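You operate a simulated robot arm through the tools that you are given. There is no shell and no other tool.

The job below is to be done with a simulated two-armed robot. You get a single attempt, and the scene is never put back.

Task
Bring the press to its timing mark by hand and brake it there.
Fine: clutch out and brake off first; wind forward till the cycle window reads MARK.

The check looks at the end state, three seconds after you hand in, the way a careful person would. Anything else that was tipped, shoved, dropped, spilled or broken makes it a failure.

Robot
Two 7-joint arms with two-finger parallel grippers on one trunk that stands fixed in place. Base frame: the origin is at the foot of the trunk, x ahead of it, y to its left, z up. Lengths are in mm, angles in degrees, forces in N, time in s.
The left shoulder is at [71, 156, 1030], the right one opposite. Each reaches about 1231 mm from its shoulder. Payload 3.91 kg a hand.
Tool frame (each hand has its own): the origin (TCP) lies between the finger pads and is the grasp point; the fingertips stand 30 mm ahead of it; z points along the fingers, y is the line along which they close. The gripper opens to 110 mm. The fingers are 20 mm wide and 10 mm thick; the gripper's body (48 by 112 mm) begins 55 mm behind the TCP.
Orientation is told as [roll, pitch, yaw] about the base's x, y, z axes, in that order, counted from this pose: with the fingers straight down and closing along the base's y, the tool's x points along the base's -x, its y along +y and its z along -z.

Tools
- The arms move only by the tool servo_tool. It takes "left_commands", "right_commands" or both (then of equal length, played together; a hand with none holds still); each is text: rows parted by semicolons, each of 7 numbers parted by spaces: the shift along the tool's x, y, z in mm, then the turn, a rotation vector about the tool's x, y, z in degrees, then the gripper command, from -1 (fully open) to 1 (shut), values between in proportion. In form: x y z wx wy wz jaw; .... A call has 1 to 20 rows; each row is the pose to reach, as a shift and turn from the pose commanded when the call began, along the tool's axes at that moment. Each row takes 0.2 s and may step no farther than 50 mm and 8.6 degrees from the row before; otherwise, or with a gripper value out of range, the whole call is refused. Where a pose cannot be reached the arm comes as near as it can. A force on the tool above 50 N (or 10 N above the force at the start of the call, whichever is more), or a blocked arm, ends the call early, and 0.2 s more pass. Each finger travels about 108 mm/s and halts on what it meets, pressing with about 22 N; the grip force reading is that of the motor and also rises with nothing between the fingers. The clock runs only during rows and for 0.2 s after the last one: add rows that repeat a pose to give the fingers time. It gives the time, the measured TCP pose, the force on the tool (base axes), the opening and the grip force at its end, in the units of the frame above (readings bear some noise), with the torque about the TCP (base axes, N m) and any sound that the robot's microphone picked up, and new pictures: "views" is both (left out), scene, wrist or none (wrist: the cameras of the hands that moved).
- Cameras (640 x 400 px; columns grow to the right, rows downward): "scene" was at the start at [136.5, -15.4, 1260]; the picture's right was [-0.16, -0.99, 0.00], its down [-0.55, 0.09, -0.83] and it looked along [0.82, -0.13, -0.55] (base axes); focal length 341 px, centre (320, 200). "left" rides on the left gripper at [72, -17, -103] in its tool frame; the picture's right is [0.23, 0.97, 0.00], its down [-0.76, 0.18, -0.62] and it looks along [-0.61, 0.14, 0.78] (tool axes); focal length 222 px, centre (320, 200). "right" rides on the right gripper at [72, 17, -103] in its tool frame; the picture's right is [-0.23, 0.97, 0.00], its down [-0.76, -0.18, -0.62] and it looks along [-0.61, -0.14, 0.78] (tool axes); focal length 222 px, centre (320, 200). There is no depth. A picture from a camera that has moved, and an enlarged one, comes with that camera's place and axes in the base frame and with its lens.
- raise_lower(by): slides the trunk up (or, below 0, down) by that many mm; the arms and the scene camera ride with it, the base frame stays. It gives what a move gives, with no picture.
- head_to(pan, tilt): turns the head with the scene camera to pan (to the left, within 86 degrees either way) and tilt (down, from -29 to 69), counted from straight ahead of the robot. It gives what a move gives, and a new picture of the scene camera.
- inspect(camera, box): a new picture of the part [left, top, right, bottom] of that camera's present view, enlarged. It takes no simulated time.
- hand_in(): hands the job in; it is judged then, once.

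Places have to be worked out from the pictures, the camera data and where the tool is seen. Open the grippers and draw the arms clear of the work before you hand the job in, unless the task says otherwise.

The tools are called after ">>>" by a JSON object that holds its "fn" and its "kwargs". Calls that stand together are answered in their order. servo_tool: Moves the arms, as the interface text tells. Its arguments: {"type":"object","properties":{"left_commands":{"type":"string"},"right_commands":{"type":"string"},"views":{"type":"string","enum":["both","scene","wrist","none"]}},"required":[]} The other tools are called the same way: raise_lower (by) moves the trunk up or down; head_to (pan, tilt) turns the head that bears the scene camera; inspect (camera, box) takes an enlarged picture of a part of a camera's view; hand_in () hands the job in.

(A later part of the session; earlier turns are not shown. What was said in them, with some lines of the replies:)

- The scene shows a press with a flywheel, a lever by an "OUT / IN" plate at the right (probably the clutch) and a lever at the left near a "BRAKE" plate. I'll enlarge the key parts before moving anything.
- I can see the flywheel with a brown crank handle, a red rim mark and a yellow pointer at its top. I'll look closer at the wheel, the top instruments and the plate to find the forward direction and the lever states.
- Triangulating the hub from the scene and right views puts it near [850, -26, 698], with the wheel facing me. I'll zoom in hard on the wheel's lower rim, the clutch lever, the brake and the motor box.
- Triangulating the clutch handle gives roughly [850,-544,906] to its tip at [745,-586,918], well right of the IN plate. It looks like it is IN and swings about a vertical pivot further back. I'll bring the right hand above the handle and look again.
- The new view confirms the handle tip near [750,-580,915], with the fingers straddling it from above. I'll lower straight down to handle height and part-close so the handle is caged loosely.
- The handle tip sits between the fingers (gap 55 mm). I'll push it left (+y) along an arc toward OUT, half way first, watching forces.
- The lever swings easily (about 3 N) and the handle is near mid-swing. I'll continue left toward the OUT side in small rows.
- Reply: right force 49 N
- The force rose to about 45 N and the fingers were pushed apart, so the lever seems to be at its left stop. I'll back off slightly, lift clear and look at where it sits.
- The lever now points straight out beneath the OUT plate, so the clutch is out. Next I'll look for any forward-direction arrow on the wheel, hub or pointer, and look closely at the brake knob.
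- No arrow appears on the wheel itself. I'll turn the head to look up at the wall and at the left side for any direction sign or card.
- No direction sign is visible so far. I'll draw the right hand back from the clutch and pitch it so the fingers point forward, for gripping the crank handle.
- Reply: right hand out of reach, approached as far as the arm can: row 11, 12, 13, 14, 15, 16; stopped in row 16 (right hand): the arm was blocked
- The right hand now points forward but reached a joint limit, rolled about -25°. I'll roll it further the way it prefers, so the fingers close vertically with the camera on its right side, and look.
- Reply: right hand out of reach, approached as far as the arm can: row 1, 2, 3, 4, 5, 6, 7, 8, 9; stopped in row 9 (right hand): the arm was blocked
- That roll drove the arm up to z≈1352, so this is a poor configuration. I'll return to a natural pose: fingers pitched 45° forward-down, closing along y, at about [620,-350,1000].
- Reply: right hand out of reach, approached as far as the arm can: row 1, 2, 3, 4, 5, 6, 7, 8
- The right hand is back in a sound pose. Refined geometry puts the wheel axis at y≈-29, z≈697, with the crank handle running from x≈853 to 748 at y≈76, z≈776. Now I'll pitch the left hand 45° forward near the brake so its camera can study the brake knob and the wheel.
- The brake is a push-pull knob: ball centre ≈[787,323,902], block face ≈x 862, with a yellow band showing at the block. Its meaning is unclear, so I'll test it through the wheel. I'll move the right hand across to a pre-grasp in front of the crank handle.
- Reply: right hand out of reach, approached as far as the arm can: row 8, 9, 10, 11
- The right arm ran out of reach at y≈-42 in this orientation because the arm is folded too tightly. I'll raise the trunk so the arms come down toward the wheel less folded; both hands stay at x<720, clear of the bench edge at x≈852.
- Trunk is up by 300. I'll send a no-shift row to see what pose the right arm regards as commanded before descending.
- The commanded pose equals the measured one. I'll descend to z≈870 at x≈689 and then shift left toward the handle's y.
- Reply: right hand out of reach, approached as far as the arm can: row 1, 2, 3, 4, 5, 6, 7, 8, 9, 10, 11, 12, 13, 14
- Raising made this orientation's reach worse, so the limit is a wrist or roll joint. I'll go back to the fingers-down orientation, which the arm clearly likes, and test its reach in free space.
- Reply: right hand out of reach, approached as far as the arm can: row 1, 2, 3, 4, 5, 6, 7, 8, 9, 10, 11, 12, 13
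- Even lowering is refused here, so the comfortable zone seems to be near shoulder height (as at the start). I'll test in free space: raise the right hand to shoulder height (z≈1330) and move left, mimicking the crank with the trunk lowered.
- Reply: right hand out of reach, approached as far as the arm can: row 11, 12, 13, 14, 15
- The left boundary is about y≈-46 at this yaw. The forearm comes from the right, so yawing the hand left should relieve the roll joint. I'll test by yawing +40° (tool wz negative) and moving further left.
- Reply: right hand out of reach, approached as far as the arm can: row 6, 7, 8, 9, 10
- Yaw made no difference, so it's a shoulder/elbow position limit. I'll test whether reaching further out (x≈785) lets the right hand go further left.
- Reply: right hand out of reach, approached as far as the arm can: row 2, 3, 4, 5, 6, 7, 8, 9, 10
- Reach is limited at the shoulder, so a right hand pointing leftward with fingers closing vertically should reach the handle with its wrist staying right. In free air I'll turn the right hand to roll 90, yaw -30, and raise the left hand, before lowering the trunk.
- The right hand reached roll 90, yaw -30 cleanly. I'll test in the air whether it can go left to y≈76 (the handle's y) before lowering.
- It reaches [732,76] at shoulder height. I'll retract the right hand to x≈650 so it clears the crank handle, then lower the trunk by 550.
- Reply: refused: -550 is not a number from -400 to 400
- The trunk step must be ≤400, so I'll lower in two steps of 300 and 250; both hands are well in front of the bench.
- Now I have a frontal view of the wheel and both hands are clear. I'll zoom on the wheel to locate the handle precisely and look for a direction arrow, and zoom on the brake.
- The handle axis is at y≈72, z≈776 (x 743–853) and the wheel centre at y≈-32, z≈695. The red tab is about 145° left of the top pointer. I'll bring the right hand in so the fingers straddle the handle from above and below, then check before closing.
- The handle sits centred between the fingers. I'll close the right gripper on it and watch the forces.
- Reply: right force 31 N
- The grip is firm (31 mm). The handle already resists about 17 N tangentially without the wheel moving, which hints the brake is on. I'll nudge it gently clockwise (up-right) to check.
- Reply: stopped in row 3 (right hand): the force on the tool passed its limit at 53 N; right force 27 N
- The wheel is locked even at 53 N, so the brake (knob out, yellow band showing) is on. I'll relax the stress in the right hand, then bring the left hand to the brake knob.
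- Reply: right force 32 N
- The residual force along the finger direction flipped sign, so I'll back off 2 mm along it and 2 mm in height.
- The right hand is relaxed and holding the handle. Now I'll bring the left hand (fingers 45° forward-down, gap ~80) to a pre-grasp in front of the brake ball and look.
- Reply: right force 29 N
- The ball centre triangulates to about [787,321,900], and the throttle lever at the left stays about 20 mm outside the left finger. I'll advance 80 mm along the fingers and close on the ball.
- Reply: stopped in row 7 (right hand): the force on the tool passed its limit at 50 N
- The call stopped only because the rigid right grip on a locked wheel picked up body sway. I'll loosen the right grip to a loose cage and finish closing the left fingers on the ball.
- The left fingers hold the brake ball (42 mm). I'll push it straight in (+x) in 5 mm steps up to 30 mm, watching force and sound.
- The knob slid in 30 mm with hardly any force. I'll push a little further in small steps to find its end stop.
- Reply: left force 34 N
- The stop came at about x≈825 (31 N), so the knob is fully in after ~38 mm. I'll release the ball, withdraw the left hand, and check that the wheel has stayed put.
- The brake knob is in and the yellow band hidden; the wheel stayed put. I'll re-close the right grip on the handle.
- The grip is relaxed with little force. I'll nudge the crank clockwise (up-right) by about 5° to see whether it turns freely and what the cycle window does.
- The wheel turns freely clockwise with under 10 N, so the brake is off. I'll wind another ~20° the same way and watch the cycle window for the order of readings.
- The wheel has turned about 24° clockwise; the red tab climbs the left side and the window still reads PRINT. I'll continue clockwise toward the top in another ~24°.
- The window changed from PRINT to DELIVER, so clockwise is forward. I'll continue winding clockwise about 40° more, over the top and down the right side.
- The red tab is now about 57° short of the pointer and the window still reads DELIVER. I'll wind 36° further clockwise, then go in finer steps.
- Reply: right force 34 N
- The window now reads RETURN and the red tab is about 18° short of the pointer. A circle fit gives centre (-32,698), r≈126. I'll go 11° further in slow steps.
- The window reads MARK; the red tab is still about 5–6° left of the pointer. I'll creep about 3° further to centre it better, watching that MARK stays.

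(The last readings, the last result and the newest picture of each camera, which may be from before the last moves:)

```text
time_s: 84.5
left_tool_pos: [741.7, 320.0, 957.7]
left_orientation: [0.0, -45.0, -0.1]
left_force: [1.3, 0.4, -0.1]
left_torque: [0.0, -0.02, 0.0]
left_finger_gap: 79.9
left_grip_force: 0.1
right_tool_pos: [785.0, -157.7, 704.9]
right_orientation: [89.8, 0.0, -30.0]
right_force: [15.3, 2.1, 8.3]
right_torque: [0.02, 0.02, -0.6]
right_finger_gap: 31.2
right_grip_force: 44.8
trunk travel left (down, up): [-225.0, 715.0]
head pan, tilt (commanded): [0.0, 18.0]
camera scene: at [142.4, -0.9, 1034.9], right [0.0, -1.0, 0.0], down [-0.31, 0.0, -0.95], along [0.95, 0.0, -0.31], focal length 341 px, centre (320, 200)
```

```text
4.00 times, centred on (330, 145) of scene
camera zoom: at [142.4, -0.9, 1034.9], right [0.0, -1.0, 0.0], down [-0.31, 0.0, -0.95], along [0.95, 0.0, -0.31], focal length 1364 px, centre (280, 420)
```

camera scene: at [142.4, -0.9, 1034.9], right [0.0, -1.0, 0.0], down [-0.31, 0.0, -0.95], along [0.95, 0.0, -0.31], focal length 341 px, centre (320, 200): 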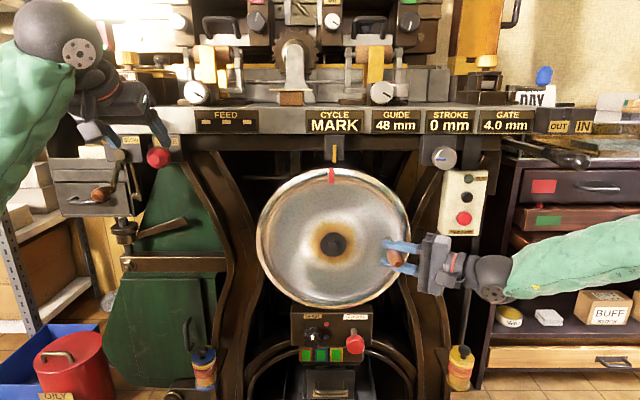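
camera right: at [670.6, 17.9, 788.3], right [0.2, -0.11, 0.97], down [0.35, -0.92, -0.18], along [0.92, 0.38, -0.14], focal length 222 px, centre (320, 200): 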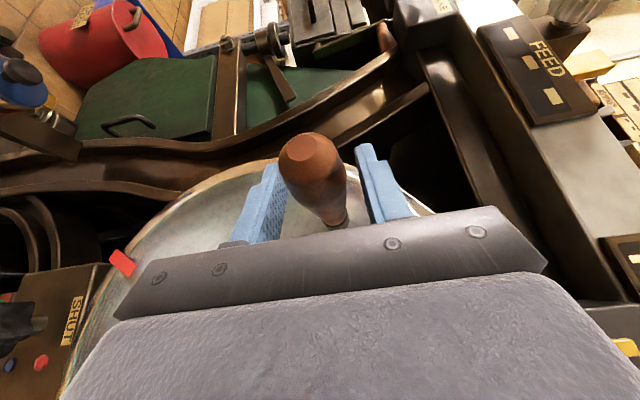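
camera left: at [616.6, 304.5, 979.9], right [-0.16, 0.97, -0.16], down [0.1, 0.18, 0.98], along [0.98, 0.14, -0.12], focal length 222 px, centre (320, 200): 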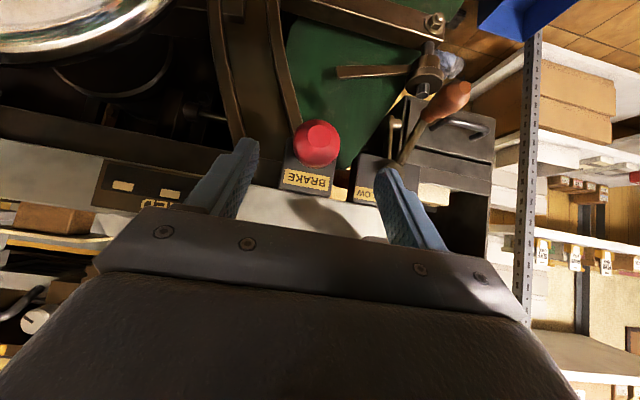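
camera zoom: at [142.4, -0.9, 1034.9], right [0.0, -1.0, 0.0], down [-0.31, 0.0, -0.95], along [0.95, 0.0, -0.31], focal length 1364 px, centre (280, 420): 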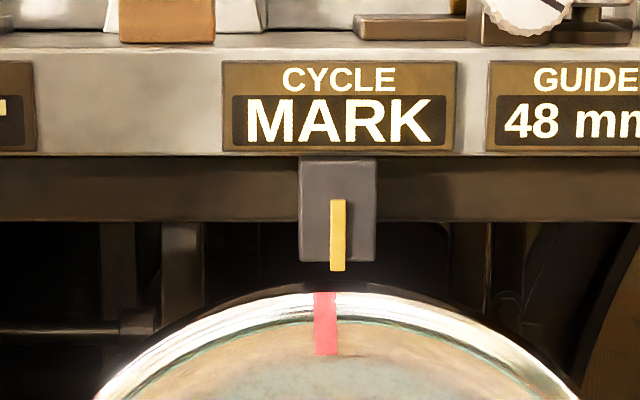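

MARK holds and the tab is now about 2° from the pointer. I'll creep the last ~2°.

>>> {"fn": "servo_tool", "kwargs": {"right_commands": "-0.5 -1.7 0.3 0 0 0 1; -0.8 -3.4 0.5 0 0 0 1; -0.8 -5 0.5 0 0 0 1; -0.8 -5 0.5 0 0 0 1", "views": "scene"}}

>>> {"fn": "inspect", "kwargs": {"camera": "scene", "box": [260, 95, 400, 195]}}

```text
time_s: 85.5
left_tool_pos: [740.8, 319.2, 957.6]
left_orientation: [0.0, -45.0, 0.0]
left_force: [0.1, 0.1, -0.7]
left_torque: [0.03, -0.02, -0.01]
left_finger_gap: 79.7
left_grip_force: 0.0
right_tool_pos: [785.2, -158.4, 699.6]
right_orientation: [89.8, 0.1, -29.8]
right_force: [-0.5, -6.2, 3.6]
right_torque: [0.0, -0.14, 0.01]
right_finger_gap: 31.3
right_grip_force: 45.2
trunk travel left (down, up): [-225.0, 715.0]
head pan, tilt (commanded): [0.0, 18.0]
camera scene: at [141.8, -1.4, 1034.8], right [0.0, -1.0, 0.0], down [-0.31, 0.0, -0.95], along [0.95, 0.0, -0.31], focal length 341 px, centre (320, 200)
```

scene: 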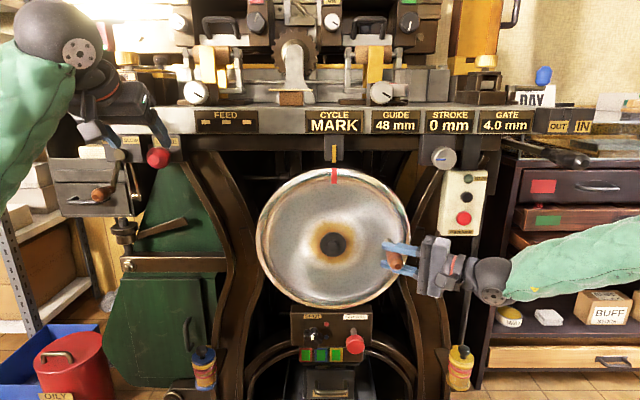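

```text
4.00 times, centred on (330, 145) of scene
camera zoom: at [141.8, -1.4, 1034.8], right [0.0, -1.0, 0.0], down [-0.31, 0.0, -0.95], along [0.95, 0.0, -0.31], focal length 1364 px, centre (280, 420)
```

zoom: 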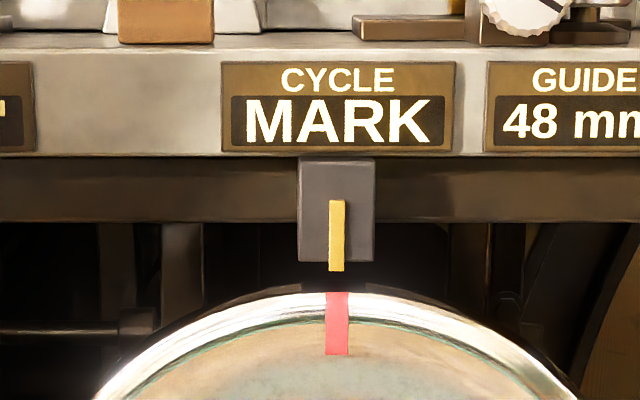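

The red tab is exactly under the pointer and the window reads MARK. Holding the crank with the right hand, I'll bring the left hand back onto the brake ball and grip it.

>>> {"fn": "servo_tool", "kwargs": {"left_commands": "-9 0 10 0 0 0 -0.45; -18.5 0 20 0 0 0 -0.45; -18.5 0 35 0 0 0 -0.45; -18.5 0 50 0 0 0 -0.45; -18.5 0 65 0 0 0 -0.45; -18.5 0 80 0 0 0 -0.45; -18.5 0 92 0 0 0 -0.45; -18.5 0 98.5 0 0 0 -0.45; -18.5 0 98.5 0 0 0 -0.45", "views": "wrist"}}

>>> {"fn": "inspect", "kwargs": {"camera": "left", "box": [200, 80, 500, 270]}}

```text
time_s: 87.5
left_tool_pos: [823.0, 318.5, 902.0]
left_orientation: [0.1, -45.0, -0.2]
left_force: [0.1, 0.1, -0.4]
left_torque: [0.04, 0.01, 0.03]
left_finger_gap: 79.6
left_grip_force: 0.1
right_tool_pos: [785.8, -157.3, 700.1]
right_orientation: [89.8, 0.0, -29.9]
right_force: [-19.9, -11.5, -9.9]
right_torque: [-0.07, 0.05, 0.19]
right_finger_gap: 31.1
right_grip_force: 45.0
trunk travel left (down, up): [-225.0, 715.0]
head pan, tilt (commanded): [0.0, 18.0]
camera left: at [699.4, 302.8, 923.2], right [-0.16, 0.97, -0.16], down [0.1, 0.18, 0.98], along [0.98, 0.14, -0.12], focal length 222 px, centre (320, 200)
```

left: 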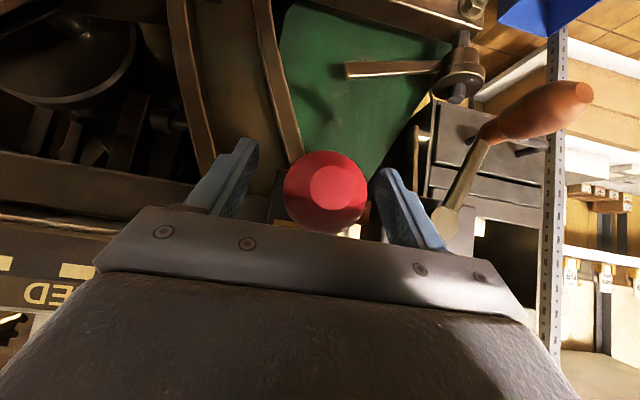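

```text
2.11 times, centred on (350, 175) of left
camera zoom: at [699.4, 302.8, 923.2], right [-0.16, 0.97, -0.16], down [0.1, 0.18, 0.98], along [0.98, 0.14, -0.12], focal length 468 px, centre (257, 253)
```

zoom: 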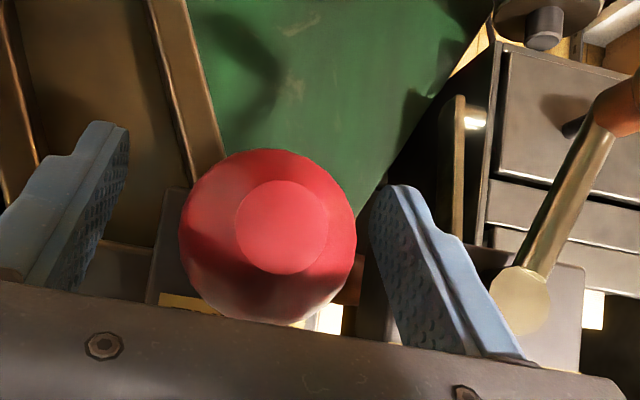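

The ball is centred between the open left fingers. I'll close on it.

>>> {"fn": "servo_tool", "kwargs": {"left_commands": "0 0 0 0 0 0 -0.1; 0 0 0 0 0 0 0.15; 0 0 0 0 0 0 0.5; 0 0 0 0 0 0 1; 0 0 0 0 0 0 1; 0 0 0 0 0 0 1", "views": "none"}}

```text
time_s: 88.9
left_tool_pos: [823.2, 317.7, 901.4]
left_orientation: [-0.1, -45.0, 0.0]
left_force: [0.3, 17.9, -0.8]
left_torque: [-0.06, 0.14, -0.17]
left_finger_gap: 42.3
left_grip_force: 44.7
right_tool_pos: [785.8, -158.0, 699.4]
right_orientation: [89.8, 0.0, -29.9]
right_force: [-28.2, -26.5, -11.3]
right_torque: [-0.04, -0.03, 0.25]
right_finger_gap: 31.0
right_grip_force: 44.8
trunk travel left (down, up): [-225.0, 715.0]
head pan, tilt (commanded): [0.0, 18.0]
```

Both grips carry some side load (right ≈40 N). I'll relax both by a couple of millimetres before pulling.

>>> {"fn": "servo_tool", "kwargs": {"right_commands": "0 0 -1.2 0 0 0 1; 0 0 -2.5 0 0 0 1; 0 0 -2.5 0 0 0 1", "left_commands": "0 0.7 0 0 0 0 1; 0 1.4 0 0 0 0 1; 0 1.4 0 0 0 0 1", "views": "none"}}

```text
time_s: 89.7
left_tool_pos: [824.2, 320.2, 902.4]
left_orientation: [0.0, -44.9, -0.1]
left_force: [-12.3, -16.5, 9.5]
left_torque: [-0.08, 0.07, 0.13]
left_finger_gap: 42.4
left_grip_force: 45.4
right_tool_pos: [784.7, -157.5, 700.6]
right_orientation: [89.8, 0.0, -29.8]
right_force: [24.1, 24.0, -15.7]
right_torque: [-0.03, -0.21, -0.98]
right_finger_gap: 31.2
right_grip_force: 44.9
trunk travel left (down, up): [-225.0, 715.0]
head pan, tilt (commanded): [0.0, 18.0]
```

The closed chain keeps swapping side load. I'll open the right grip to a tight cage (about 35 mm around the 31 mm handle) so it still holds the wheel in place but carries no load.

>>> {"fn": "servo_tool", "kwargs": {"right_commands": "0 0 1 0 0 0 0.37; 0 0 1.2 0 0 0 0.37; 0 0 1.2 0 0 0 0.37", "left_commands": "0 -0.3 0 0 0 0 1; 0 -0.7 0 0 0 0 1; 0 -0.7 0 0 0 0 1", "views": "scene"}}

>>> {"fn": "inspect", "kwargs": {"camera": "scene", "box": [260, 95, 400, 195]}}

```text
time_s: 90.5
left_tool_pos: [824.0, 319.6, 901.3]
left_orientation: [0.0, -45.0, -0.2]
left_force: [-7.8, -3.5, -2.6]
left_torque: [0.03, 0.16, 0.1]
left_finger_gap: 42.2
left_grip_force: 44.7
right_tool_pos: [783.9, -159.1, 698.7]
right_orientation: [89.9, 0.0, -29.9]
right_force: [0.4, 0.2, -0.8]
right_torque: [0.0, 0.01, 0.03]
right_finger_gap: 34.7
right_grip_force: 0.0
trunk travel left (down, up): [-225.0, 715.0]
head pan, tilt (commanded): [0.0, 18.0]
camera scene: at [141.8, -1.2, 1034.9], right [0.0, -1.0, 0.0], down [-0.31, 0.0, -0.95], along [0.95, 0.0, -0.31], focal length 341 px, centre (320, 200)
```

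scene: 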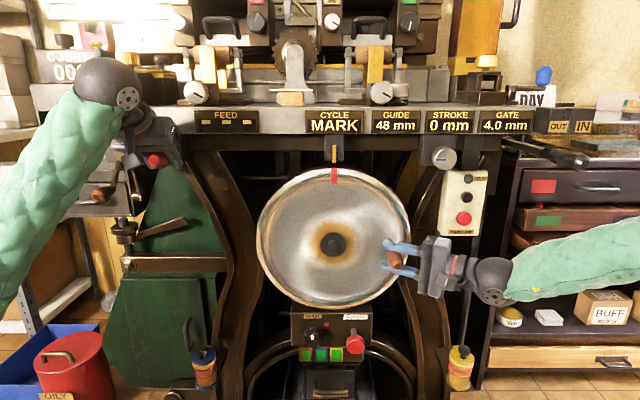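

```text
4.00 times, centred on (330, 145) of scene
camera zoom: at [141.8, -1.2, 1034.9], right [0.0, -1.0, 0.0], down [-0.31, 0.0, -0.95], along [0.95, 0.0, -0.31], focal length 1364 px, centre (280, 420)
```

zoom: 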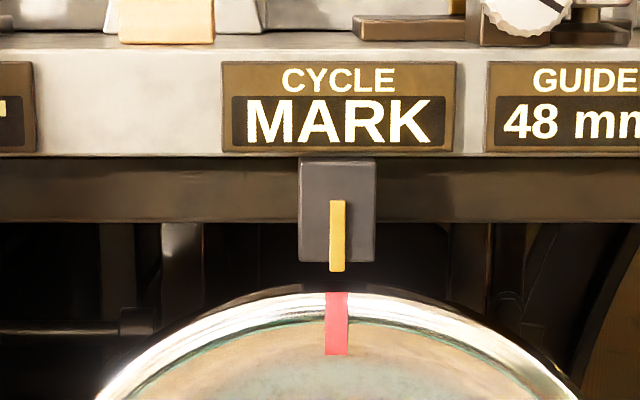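

The wheel stays aligned at MARK. Now I'll pull the brake knob straight out (−x) about 36 mm in 5 mm steps.

>>> {"fn": "servo_tool", "kwargs": {"left_commands": "3.5 0 -3.5 0 0 0 1; 7.1 0 -7.1 0 0 0 1; 10.6 0 -10.6 0 0 0 1; 14.1 0 -14.1 0 0 0 1; 17.7 0 -17.7 0 0 0 1; 21.2 0 -21.2 0 0 0 1; 25.5 0 -25.5 0 0 0 1; 25.5 0 -25.5 0 0 0 1", "views": "both"}}

>>> {"fn": "inspect", "kwargs": {"camera": "scene", "box": [260, 95, 400, 195]}}

```text
time_s: 92.3
left_tool_pos: [788.9, 319.9, 901.4]
left_orientation: [0.0, -45.1, -0.1]
left_force: [11.0, -3.9, 4.6]
left_torque: [0.07, 0.22, -0.01]
left_finger_gap: 42.4
left_grip_force: 44.8
right_tool_pos: [784.6, -158.6, 699.8]
right_orientation: [89.8, 0.1, -29.9]
right_force: [-0.5, -0.6, -0.4]
right_torque: [0.02, 0.06, -0.01]
right_finger_gap: 34.7
right_grip_force: 0.1
trunk travel left (down, up): [-225.0, 715.0]
head pan, tilt (commanded): [0.0, 18.0]
camera scene: at [142.6, -1.4, 1034.9], right [0.0, -1.0, 0.0], down [-0.31, 0.0, -0.95], along [0.95, 0.0, -0.31], focal length 341 px, centre (320, 200)
camera left: at [664.1, 304.0, 923.4], right [-0.16, 0.97, -0.16], down [0.1, 0.18, 0.98], along [0.98, 0.14, -0.12], focal length 222 px, centre (320, 200)
```

scene: 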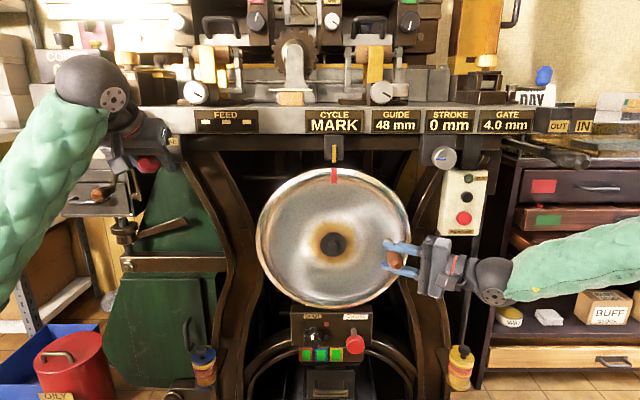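
left: 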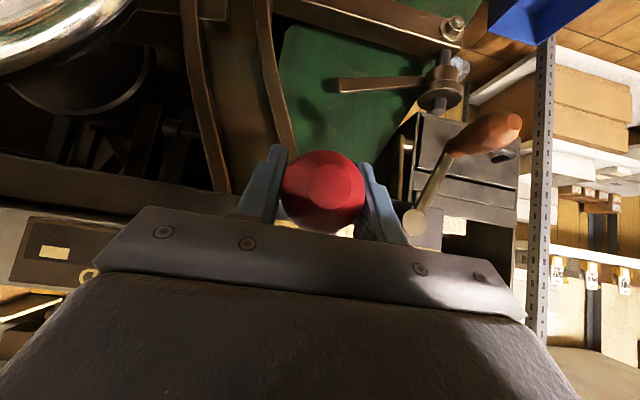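

```text
4.00 times, centred on (330, 145) of scene
camera zoom: at [142.6, -1.4, 1034.9], right [0.0, -1.0, 0.0], down [-0.31, 0.0, -0.95], along [0.95, 0.0, -0.31], focal length 1364 px, centre (280, 420)
```

zoom: 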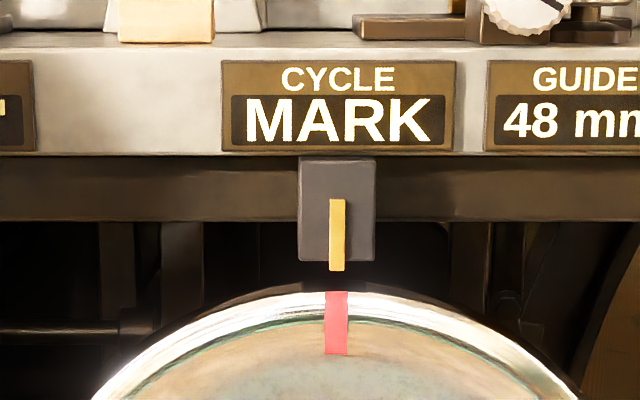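

The knob followed out to x≈789 (it was ≈787 originally). I'll pull a few millimetres more until I feel the outer stop.

>>> {"fn": "servo_tool", "kwargs": {"left_commands": "1.1 0 -1.1 0 0 0 1; 2.1 0 -2.1 0 0 0 1; 3.2 0 -3.2 0 0 0 1; 3.2 0 -3.2 0 0 0 1", "views": "none"}}

```text
time_s: 93.3
left_tool_pos: [786.7, 319.8, 901.2]
left_orientation: [-0.1, -44.9, -0.2]
left_force: [31.9, -2.6, 8.3]
left_torque: [-0.02, 0.14, 0.02]
left_finger_gap: 42.4
left_grip_force: 44.7
right_tool_pos: [785.6, -158.6, 699.3]
right_orientation: [89.8, 0.2, -29.9]
right_force: [1.0, 0.7, -0.5]
right_torque: [0.01, 0.01, -0.04]
right_finger_gap: 34.9
right_grip_force: 0.4
trunk travel left (down, up): [-225.0, 715.0]
head pan, tilt (commanded): [0.0, 18.0]
```

The outer stop is reached (32 N at x≈787, same as the original set position). I'll relieve the pull, open the left fingers and withdraw, then view the knob.

>>> {"fn": "servo_tool", "kwargs": {"left_commands": "-1.2 0 1.2 0 0 0 1; -1.4 0 1.4 0 0 0 0.3; -1.4 0 1.4 0 0 0 0; -1.4 0 1.4 0 0 0 -0.45; -1.4 0 1.4 0 0 0 -0.45; 0 0 -20 0 0 0 -0.45; 0 0 -40 0 0 0 -0.45; 0 0 -60 0 0 0 -0.45; 0 0 -80 0 0 0 -0.45; 20 0 -100 0 0 0 -0.45; 20 0 -100 0 0 0 -0.45", "views": "both"}}

>>> {"fn": "inspect", "kwargs": {"camera": "scene", "box": [80, 90, 240, 210]}}

>>> {"fn": "inspect", "kwargs": {"camera": "scene", "box": [260, 95, 400, 195]}}

```text
time_s: 95.7
left_tool_pos: [699.9, 320.4, 955.6]
left_orientation: [0.1, -45.1, -0.1]
left_force: [0.3, 0.5, 0.2]
left_torque: [-0.01, 0.01, 0.03]
left_finger_gap: 79.9
left_grip_force: 0.0
right_tool_pos: [785.5, -159.1, 699.7]
right_orientation: [89.7, -0.1, -29.9]
right_force: [0.4, 0.0, 0.4]
right_torque: [0.02, -0.01, -0.04]
right_finger_gap: 34.8
right_grip_force: 0.0
trunk travel left (down, up): [-225.0, 715.0]
head pan, tilt (commanded): [0.0, 18.0]
camera scene: at [142.1, -0.9, 1034.9], right [0.0, -1.0, 0.0], down [-0.31, 0.0, -0.95], along [0.95, 0.0, -0.31], focal length 341 px, centre (320, 200)
camera left: at [574.8, 304.5, 978.3], right [-0.16, 0.97, -0.16], down [0.1, 0.18, 0.98], along [0.98, 0.14, -0.12], focal length 222 px, centre (320, 200)
```

scene: 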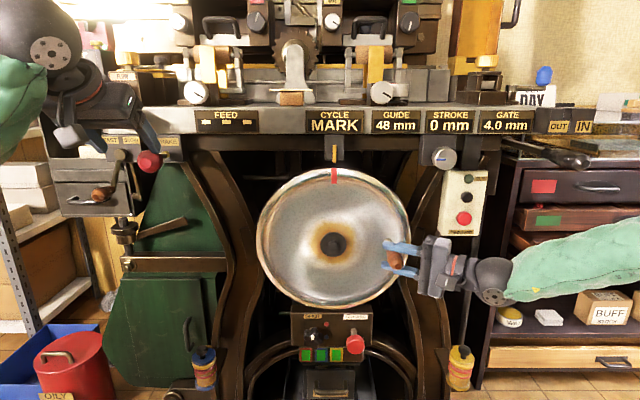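
left: 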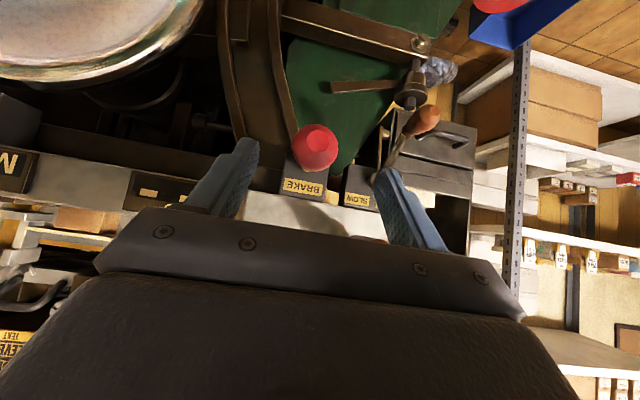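

```text
3.33 times, centred on (160, 150) of scene
camera zoom: at [142.1, -0.9, 1034.9], right [0.0, -1.0, 0.0], down [-0.31, 0.0, -0.95], along [0.95, 0.0, -0.31], focal length 1136 px, centre (853, 367)
```

zoom: 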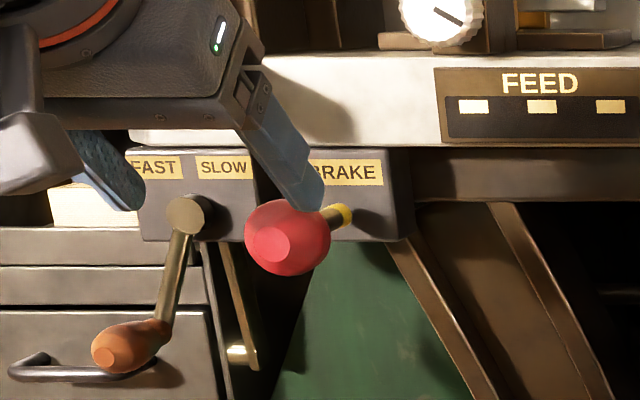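

```text
4.00 times, centred on (330, 145) of scene
camera zoom: at [142.1, -0.9, 1034.9], right [0.0, -1.0, 0.0], down [-0.31, 0.0, -0.95], along [0.95, 0.0, -0.31], focal length 1364 px, centre (280, 420)
```

zoom: 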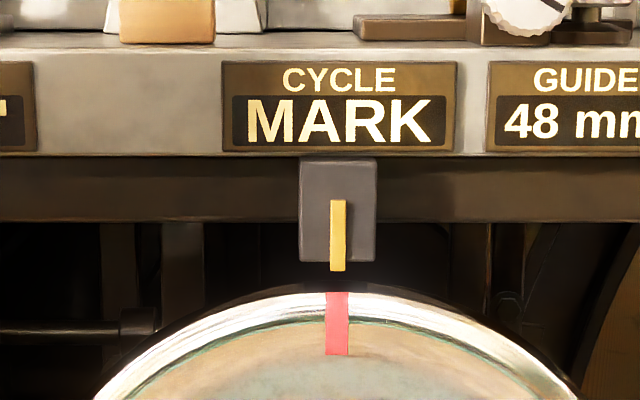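

The knob is out with the yellow band showing and MARK aligned. I'll confirm the brake holds by pressing the handle gently a few mm with the caged right fingers.

>>> {"fn": "servo_tool", "kwargs": {"right_commands": "0 -2 0 0 0 0 0.37; 0 -4 0 0 0 0 0.37; 0 -5 0 0 0 0 0.37; 0 -5 0 0 0 0 0.37", "views": "scene"}}

>>> {"fn": "inspect", "kwargs": {"camera": "scene", "box": [260, 95, 400, 195]}}

```text
time_s: 96.7
left_tool_pos: [699.5, 320.6, 957.2]
left_orientation: [0.0, -45.0, -0.1]
left_force: [0.4, 0.0, 0.3]
left_torque: [0.0, 0.0, 0.0]
left_finger_gap: 79.8
left_grip_force: 0.1
right_tool_pos: [783.1, -159.6, 695.1]
right_orientation: [89.9, 0.0, -29.9]
right_force: [0.9, -1.3, 10.8]
right_torque: [0.01, 0.14, 0.08]
right_finger_gap: 39.8
right_grip_force: 5.3
trunk travel left (down, up): [-225.0, 715.0]
head pan, tilt (commanded): [0.0, 18.0]
camera scene: at [141.5, -1.0, 1035.1], right [0.0, -1.0, 0.0], down [-0.31, 0.0, -0.95], along [0.95, 0.0, -0.31], focal length 341 px, centre (320, 200)
```

scene: 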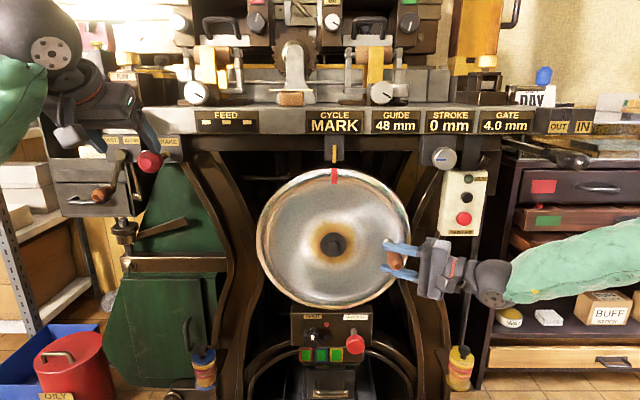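

```text
4.00 times, centred on (330, 145) of scene
camera zoom: at [141.5, -1.0, 1035.1], right [0.0, -1.0, 0.0], down [-0.31, 0.0, -0.95], along [0.95, 0.0, -0.31], focal length 1364 px, centre (280, 420)
```

zoom: 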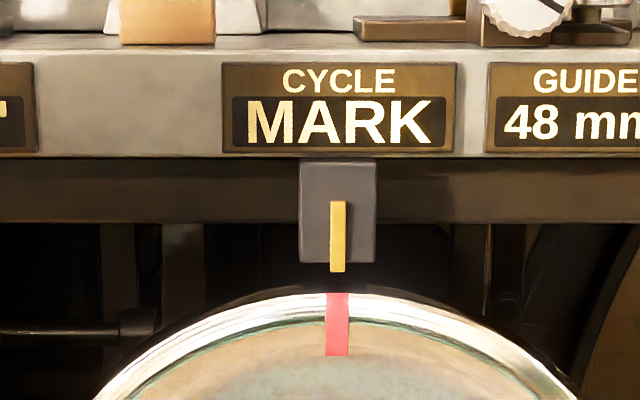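

The fingers flexed about 5 mm at ~11 N while the wheel did not move, so the brake holds. I'll open the right hand and back it off the handle and away from the wheel.

>>> {"fn": "servo_tool", "kwargs": {"right_commands": "0 3 0 0 0 0 0.37; 0 5 0 0 0 0 -0.3; 0 5 0 0 0 0 -1; 0 5 0 0 0 0 -1; 0 5 0 0 0 0 -1; 0 5 -20 0 0 0 -1; 0 5 -40 0 0 0 -1; 0 5 -60 0 0 0 -1; 34.6 5 -80 0 0 0 -1; 69 5 -100 0 0 0 -1; 104 5 -120 0 0 0 -1; 104 5 -120 0 0 0 -1", "left_commands": "0 0 0 0 0 0 -1; 14 0 -14 0 0 0 -1; 28 0 -28 0 0 0 -1; 42 0 -42 0 0 0 -1; 56 0 -56 0 0 0 -1; 70 0 -70 0 0 0 -1; 70 0 -70 0 0 0 -1; 70 0 -70 0 0 0 -1; 70 0 -70 0 0 0 -1; 70 0 -70 0 0 0 -1; 70 0 -70 0 0 0 -1; 70 0 -70 0 0 0 -1", "views": "scene"}}

>>> {"fn": "inspect", "kwargs": {"camera": "scene", "box": [80, 90, 560, 320]}}

>>> {"fn": "inspect", "kwargs": {"camera": "scene", "box": [260, 95, 400, 195]}}

>>> {"fn": "inspect", "kwargs": {"camera": "scene", "box": [80, 110, 240, 210]}}

>>> {"fn": "inspect", "kwargs": {"camera": "scene", "box": [430, 90, 630, 215]}}

```text
time_s: 99.3
left_tool_pos: [598.2, 320.5, 957.0]
left_orientation: [0.0, -44.9, 0.0]
left_force: [0.0, -0.4, -0.6]
left_torque: [0.02, 0.01, 0.05]
left_finger_gap: 109.9
left_grip_force: 0.1
right_tool_pos: [636.3, -210.7, 700.3]
right_orientation: [89.7, 0.0, -29.9]
right_force: [0.2, 0.0, -0.2]
right_torque: [-0.01, -0.03, 0.0]
right_finger_gap: 110.0
right_grip_force: 0.1
trunk travel left (down, up): [-225.0, 715.0]
head pan, tilt (commanded): [0.0, 18.0]
camera scene: at [141.9, -1.1, 1034.9], right [0.0, -1.0, 0.0], down [-0.31, 0.0, -0.95], along [0.95, 0.0, -0.31], focal length 341 px, centre (320, 200)
```

scene: 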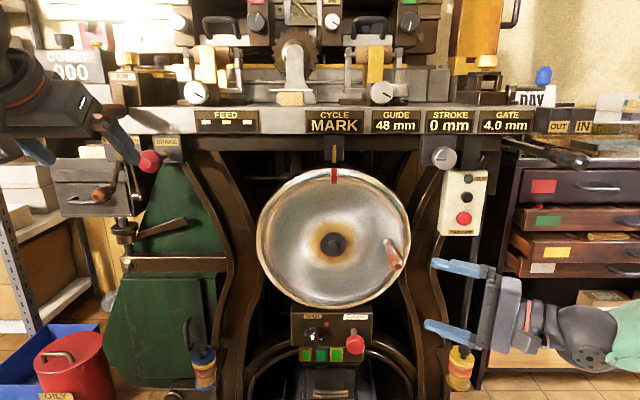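

```text
1.33 times, centred on (320, 205) of scene
camera zoom: at [141.9, -1.1, 1034.9], right [0.0, -1.0, 0.0], down [-0.31, 0.0, -0.95], along [0.95, 0.0, -0.31], focal length 455 px, centre (320, 193)
```

zoom: 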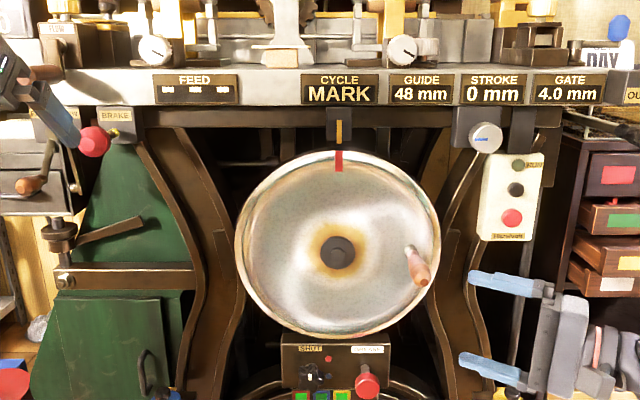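

```text
4.00 times, centred on (330, 145) of scene
camera zoom: at [141.9, -1.1, 1034.9], right [0.0, -1.0, 0.0], down [-0.31, 0.0, -0.95], along [0.95, 0.0, -0.31], focal length 1364 px, centre (280, 420)
```

zoom: 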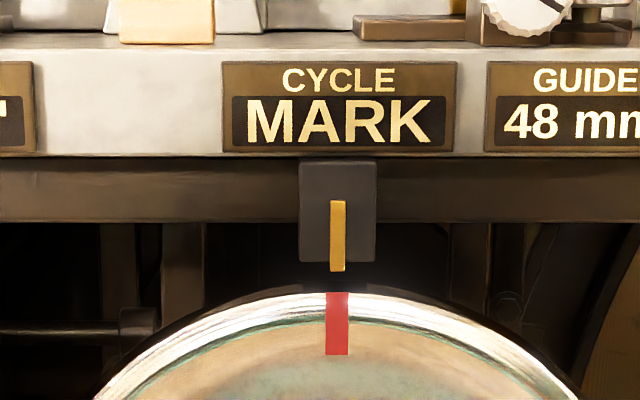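

```text
4.00 times, centred on (160, 160) of scene
camera zoom: at [141.9, -1.1, 1034.9], right [0.0, -1.0, 0.0], down [-0.31, 0.0, -0.95], along [0.95, 0.0, -0.31], focal length 1364 px, centre (960, 360)
```

zoom: 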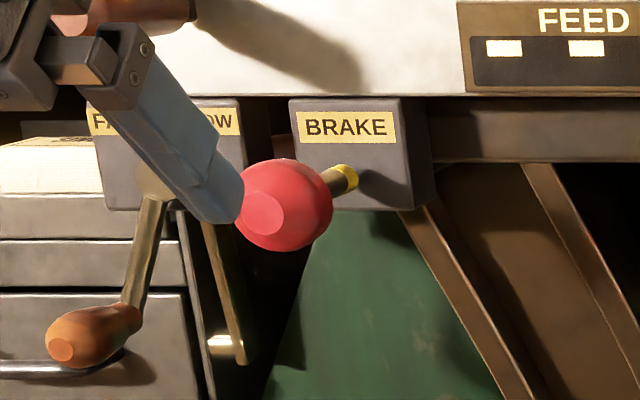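

```text
3.20 times, centred on (530, 152) of scene
camera zoom: at [141.9, -1.1, 1034.9], right [0.0, -1.0, 0.0], down [-0.31, 0.0, -0.95], along [0.95, 0.0, -0.31], focal length 1091 px, centre (-352, 352)
```

zoom: 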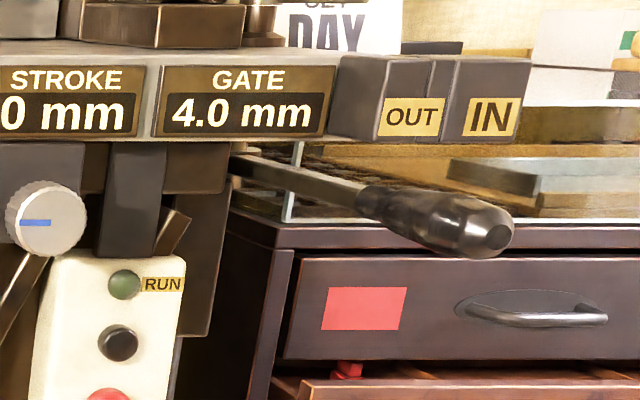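

Final check: the window reads MARK with the red tab under the pointer, and the brake knob is out with its yellow band showing. The clutch lever is at OUT, and both hands are open and clear. Handing in.

>>> {"fn": "hand_in", "kwargs": {}}

```text
The job is handed in.
```

The press is stopped at its timing mark with the brake on, and I've handed the job in; no verdict has come back.

- **Clutch:** I swung the lever from IN to its OUT stop and left it there.
- **Brake:** the wheel wouldn't turn at 53 N with the knob out and its yellow band showing, so I took that as brake on. Pushing the knob in freed the wheel. After winding I pulled it back out to its stop. A light press of about 11 N on the crank then didn't move the wheel.
- **Winding:** I turned the crank clockwise, as seen from the robot. The window went PRINT, DELIVER, RETURN, MARK, so that was forward. I stopped with the red tab under the pointer.
- **End state:** the window read MARK after I let go of the crank. Both grippers are open and clear of the press.

Early on, while I was turning the right hand to reach the crank, the arm hit its joint limits. It swung up to about z 1350 in open air. The force readings showed no contact, and nothing looked moved in the pictures.
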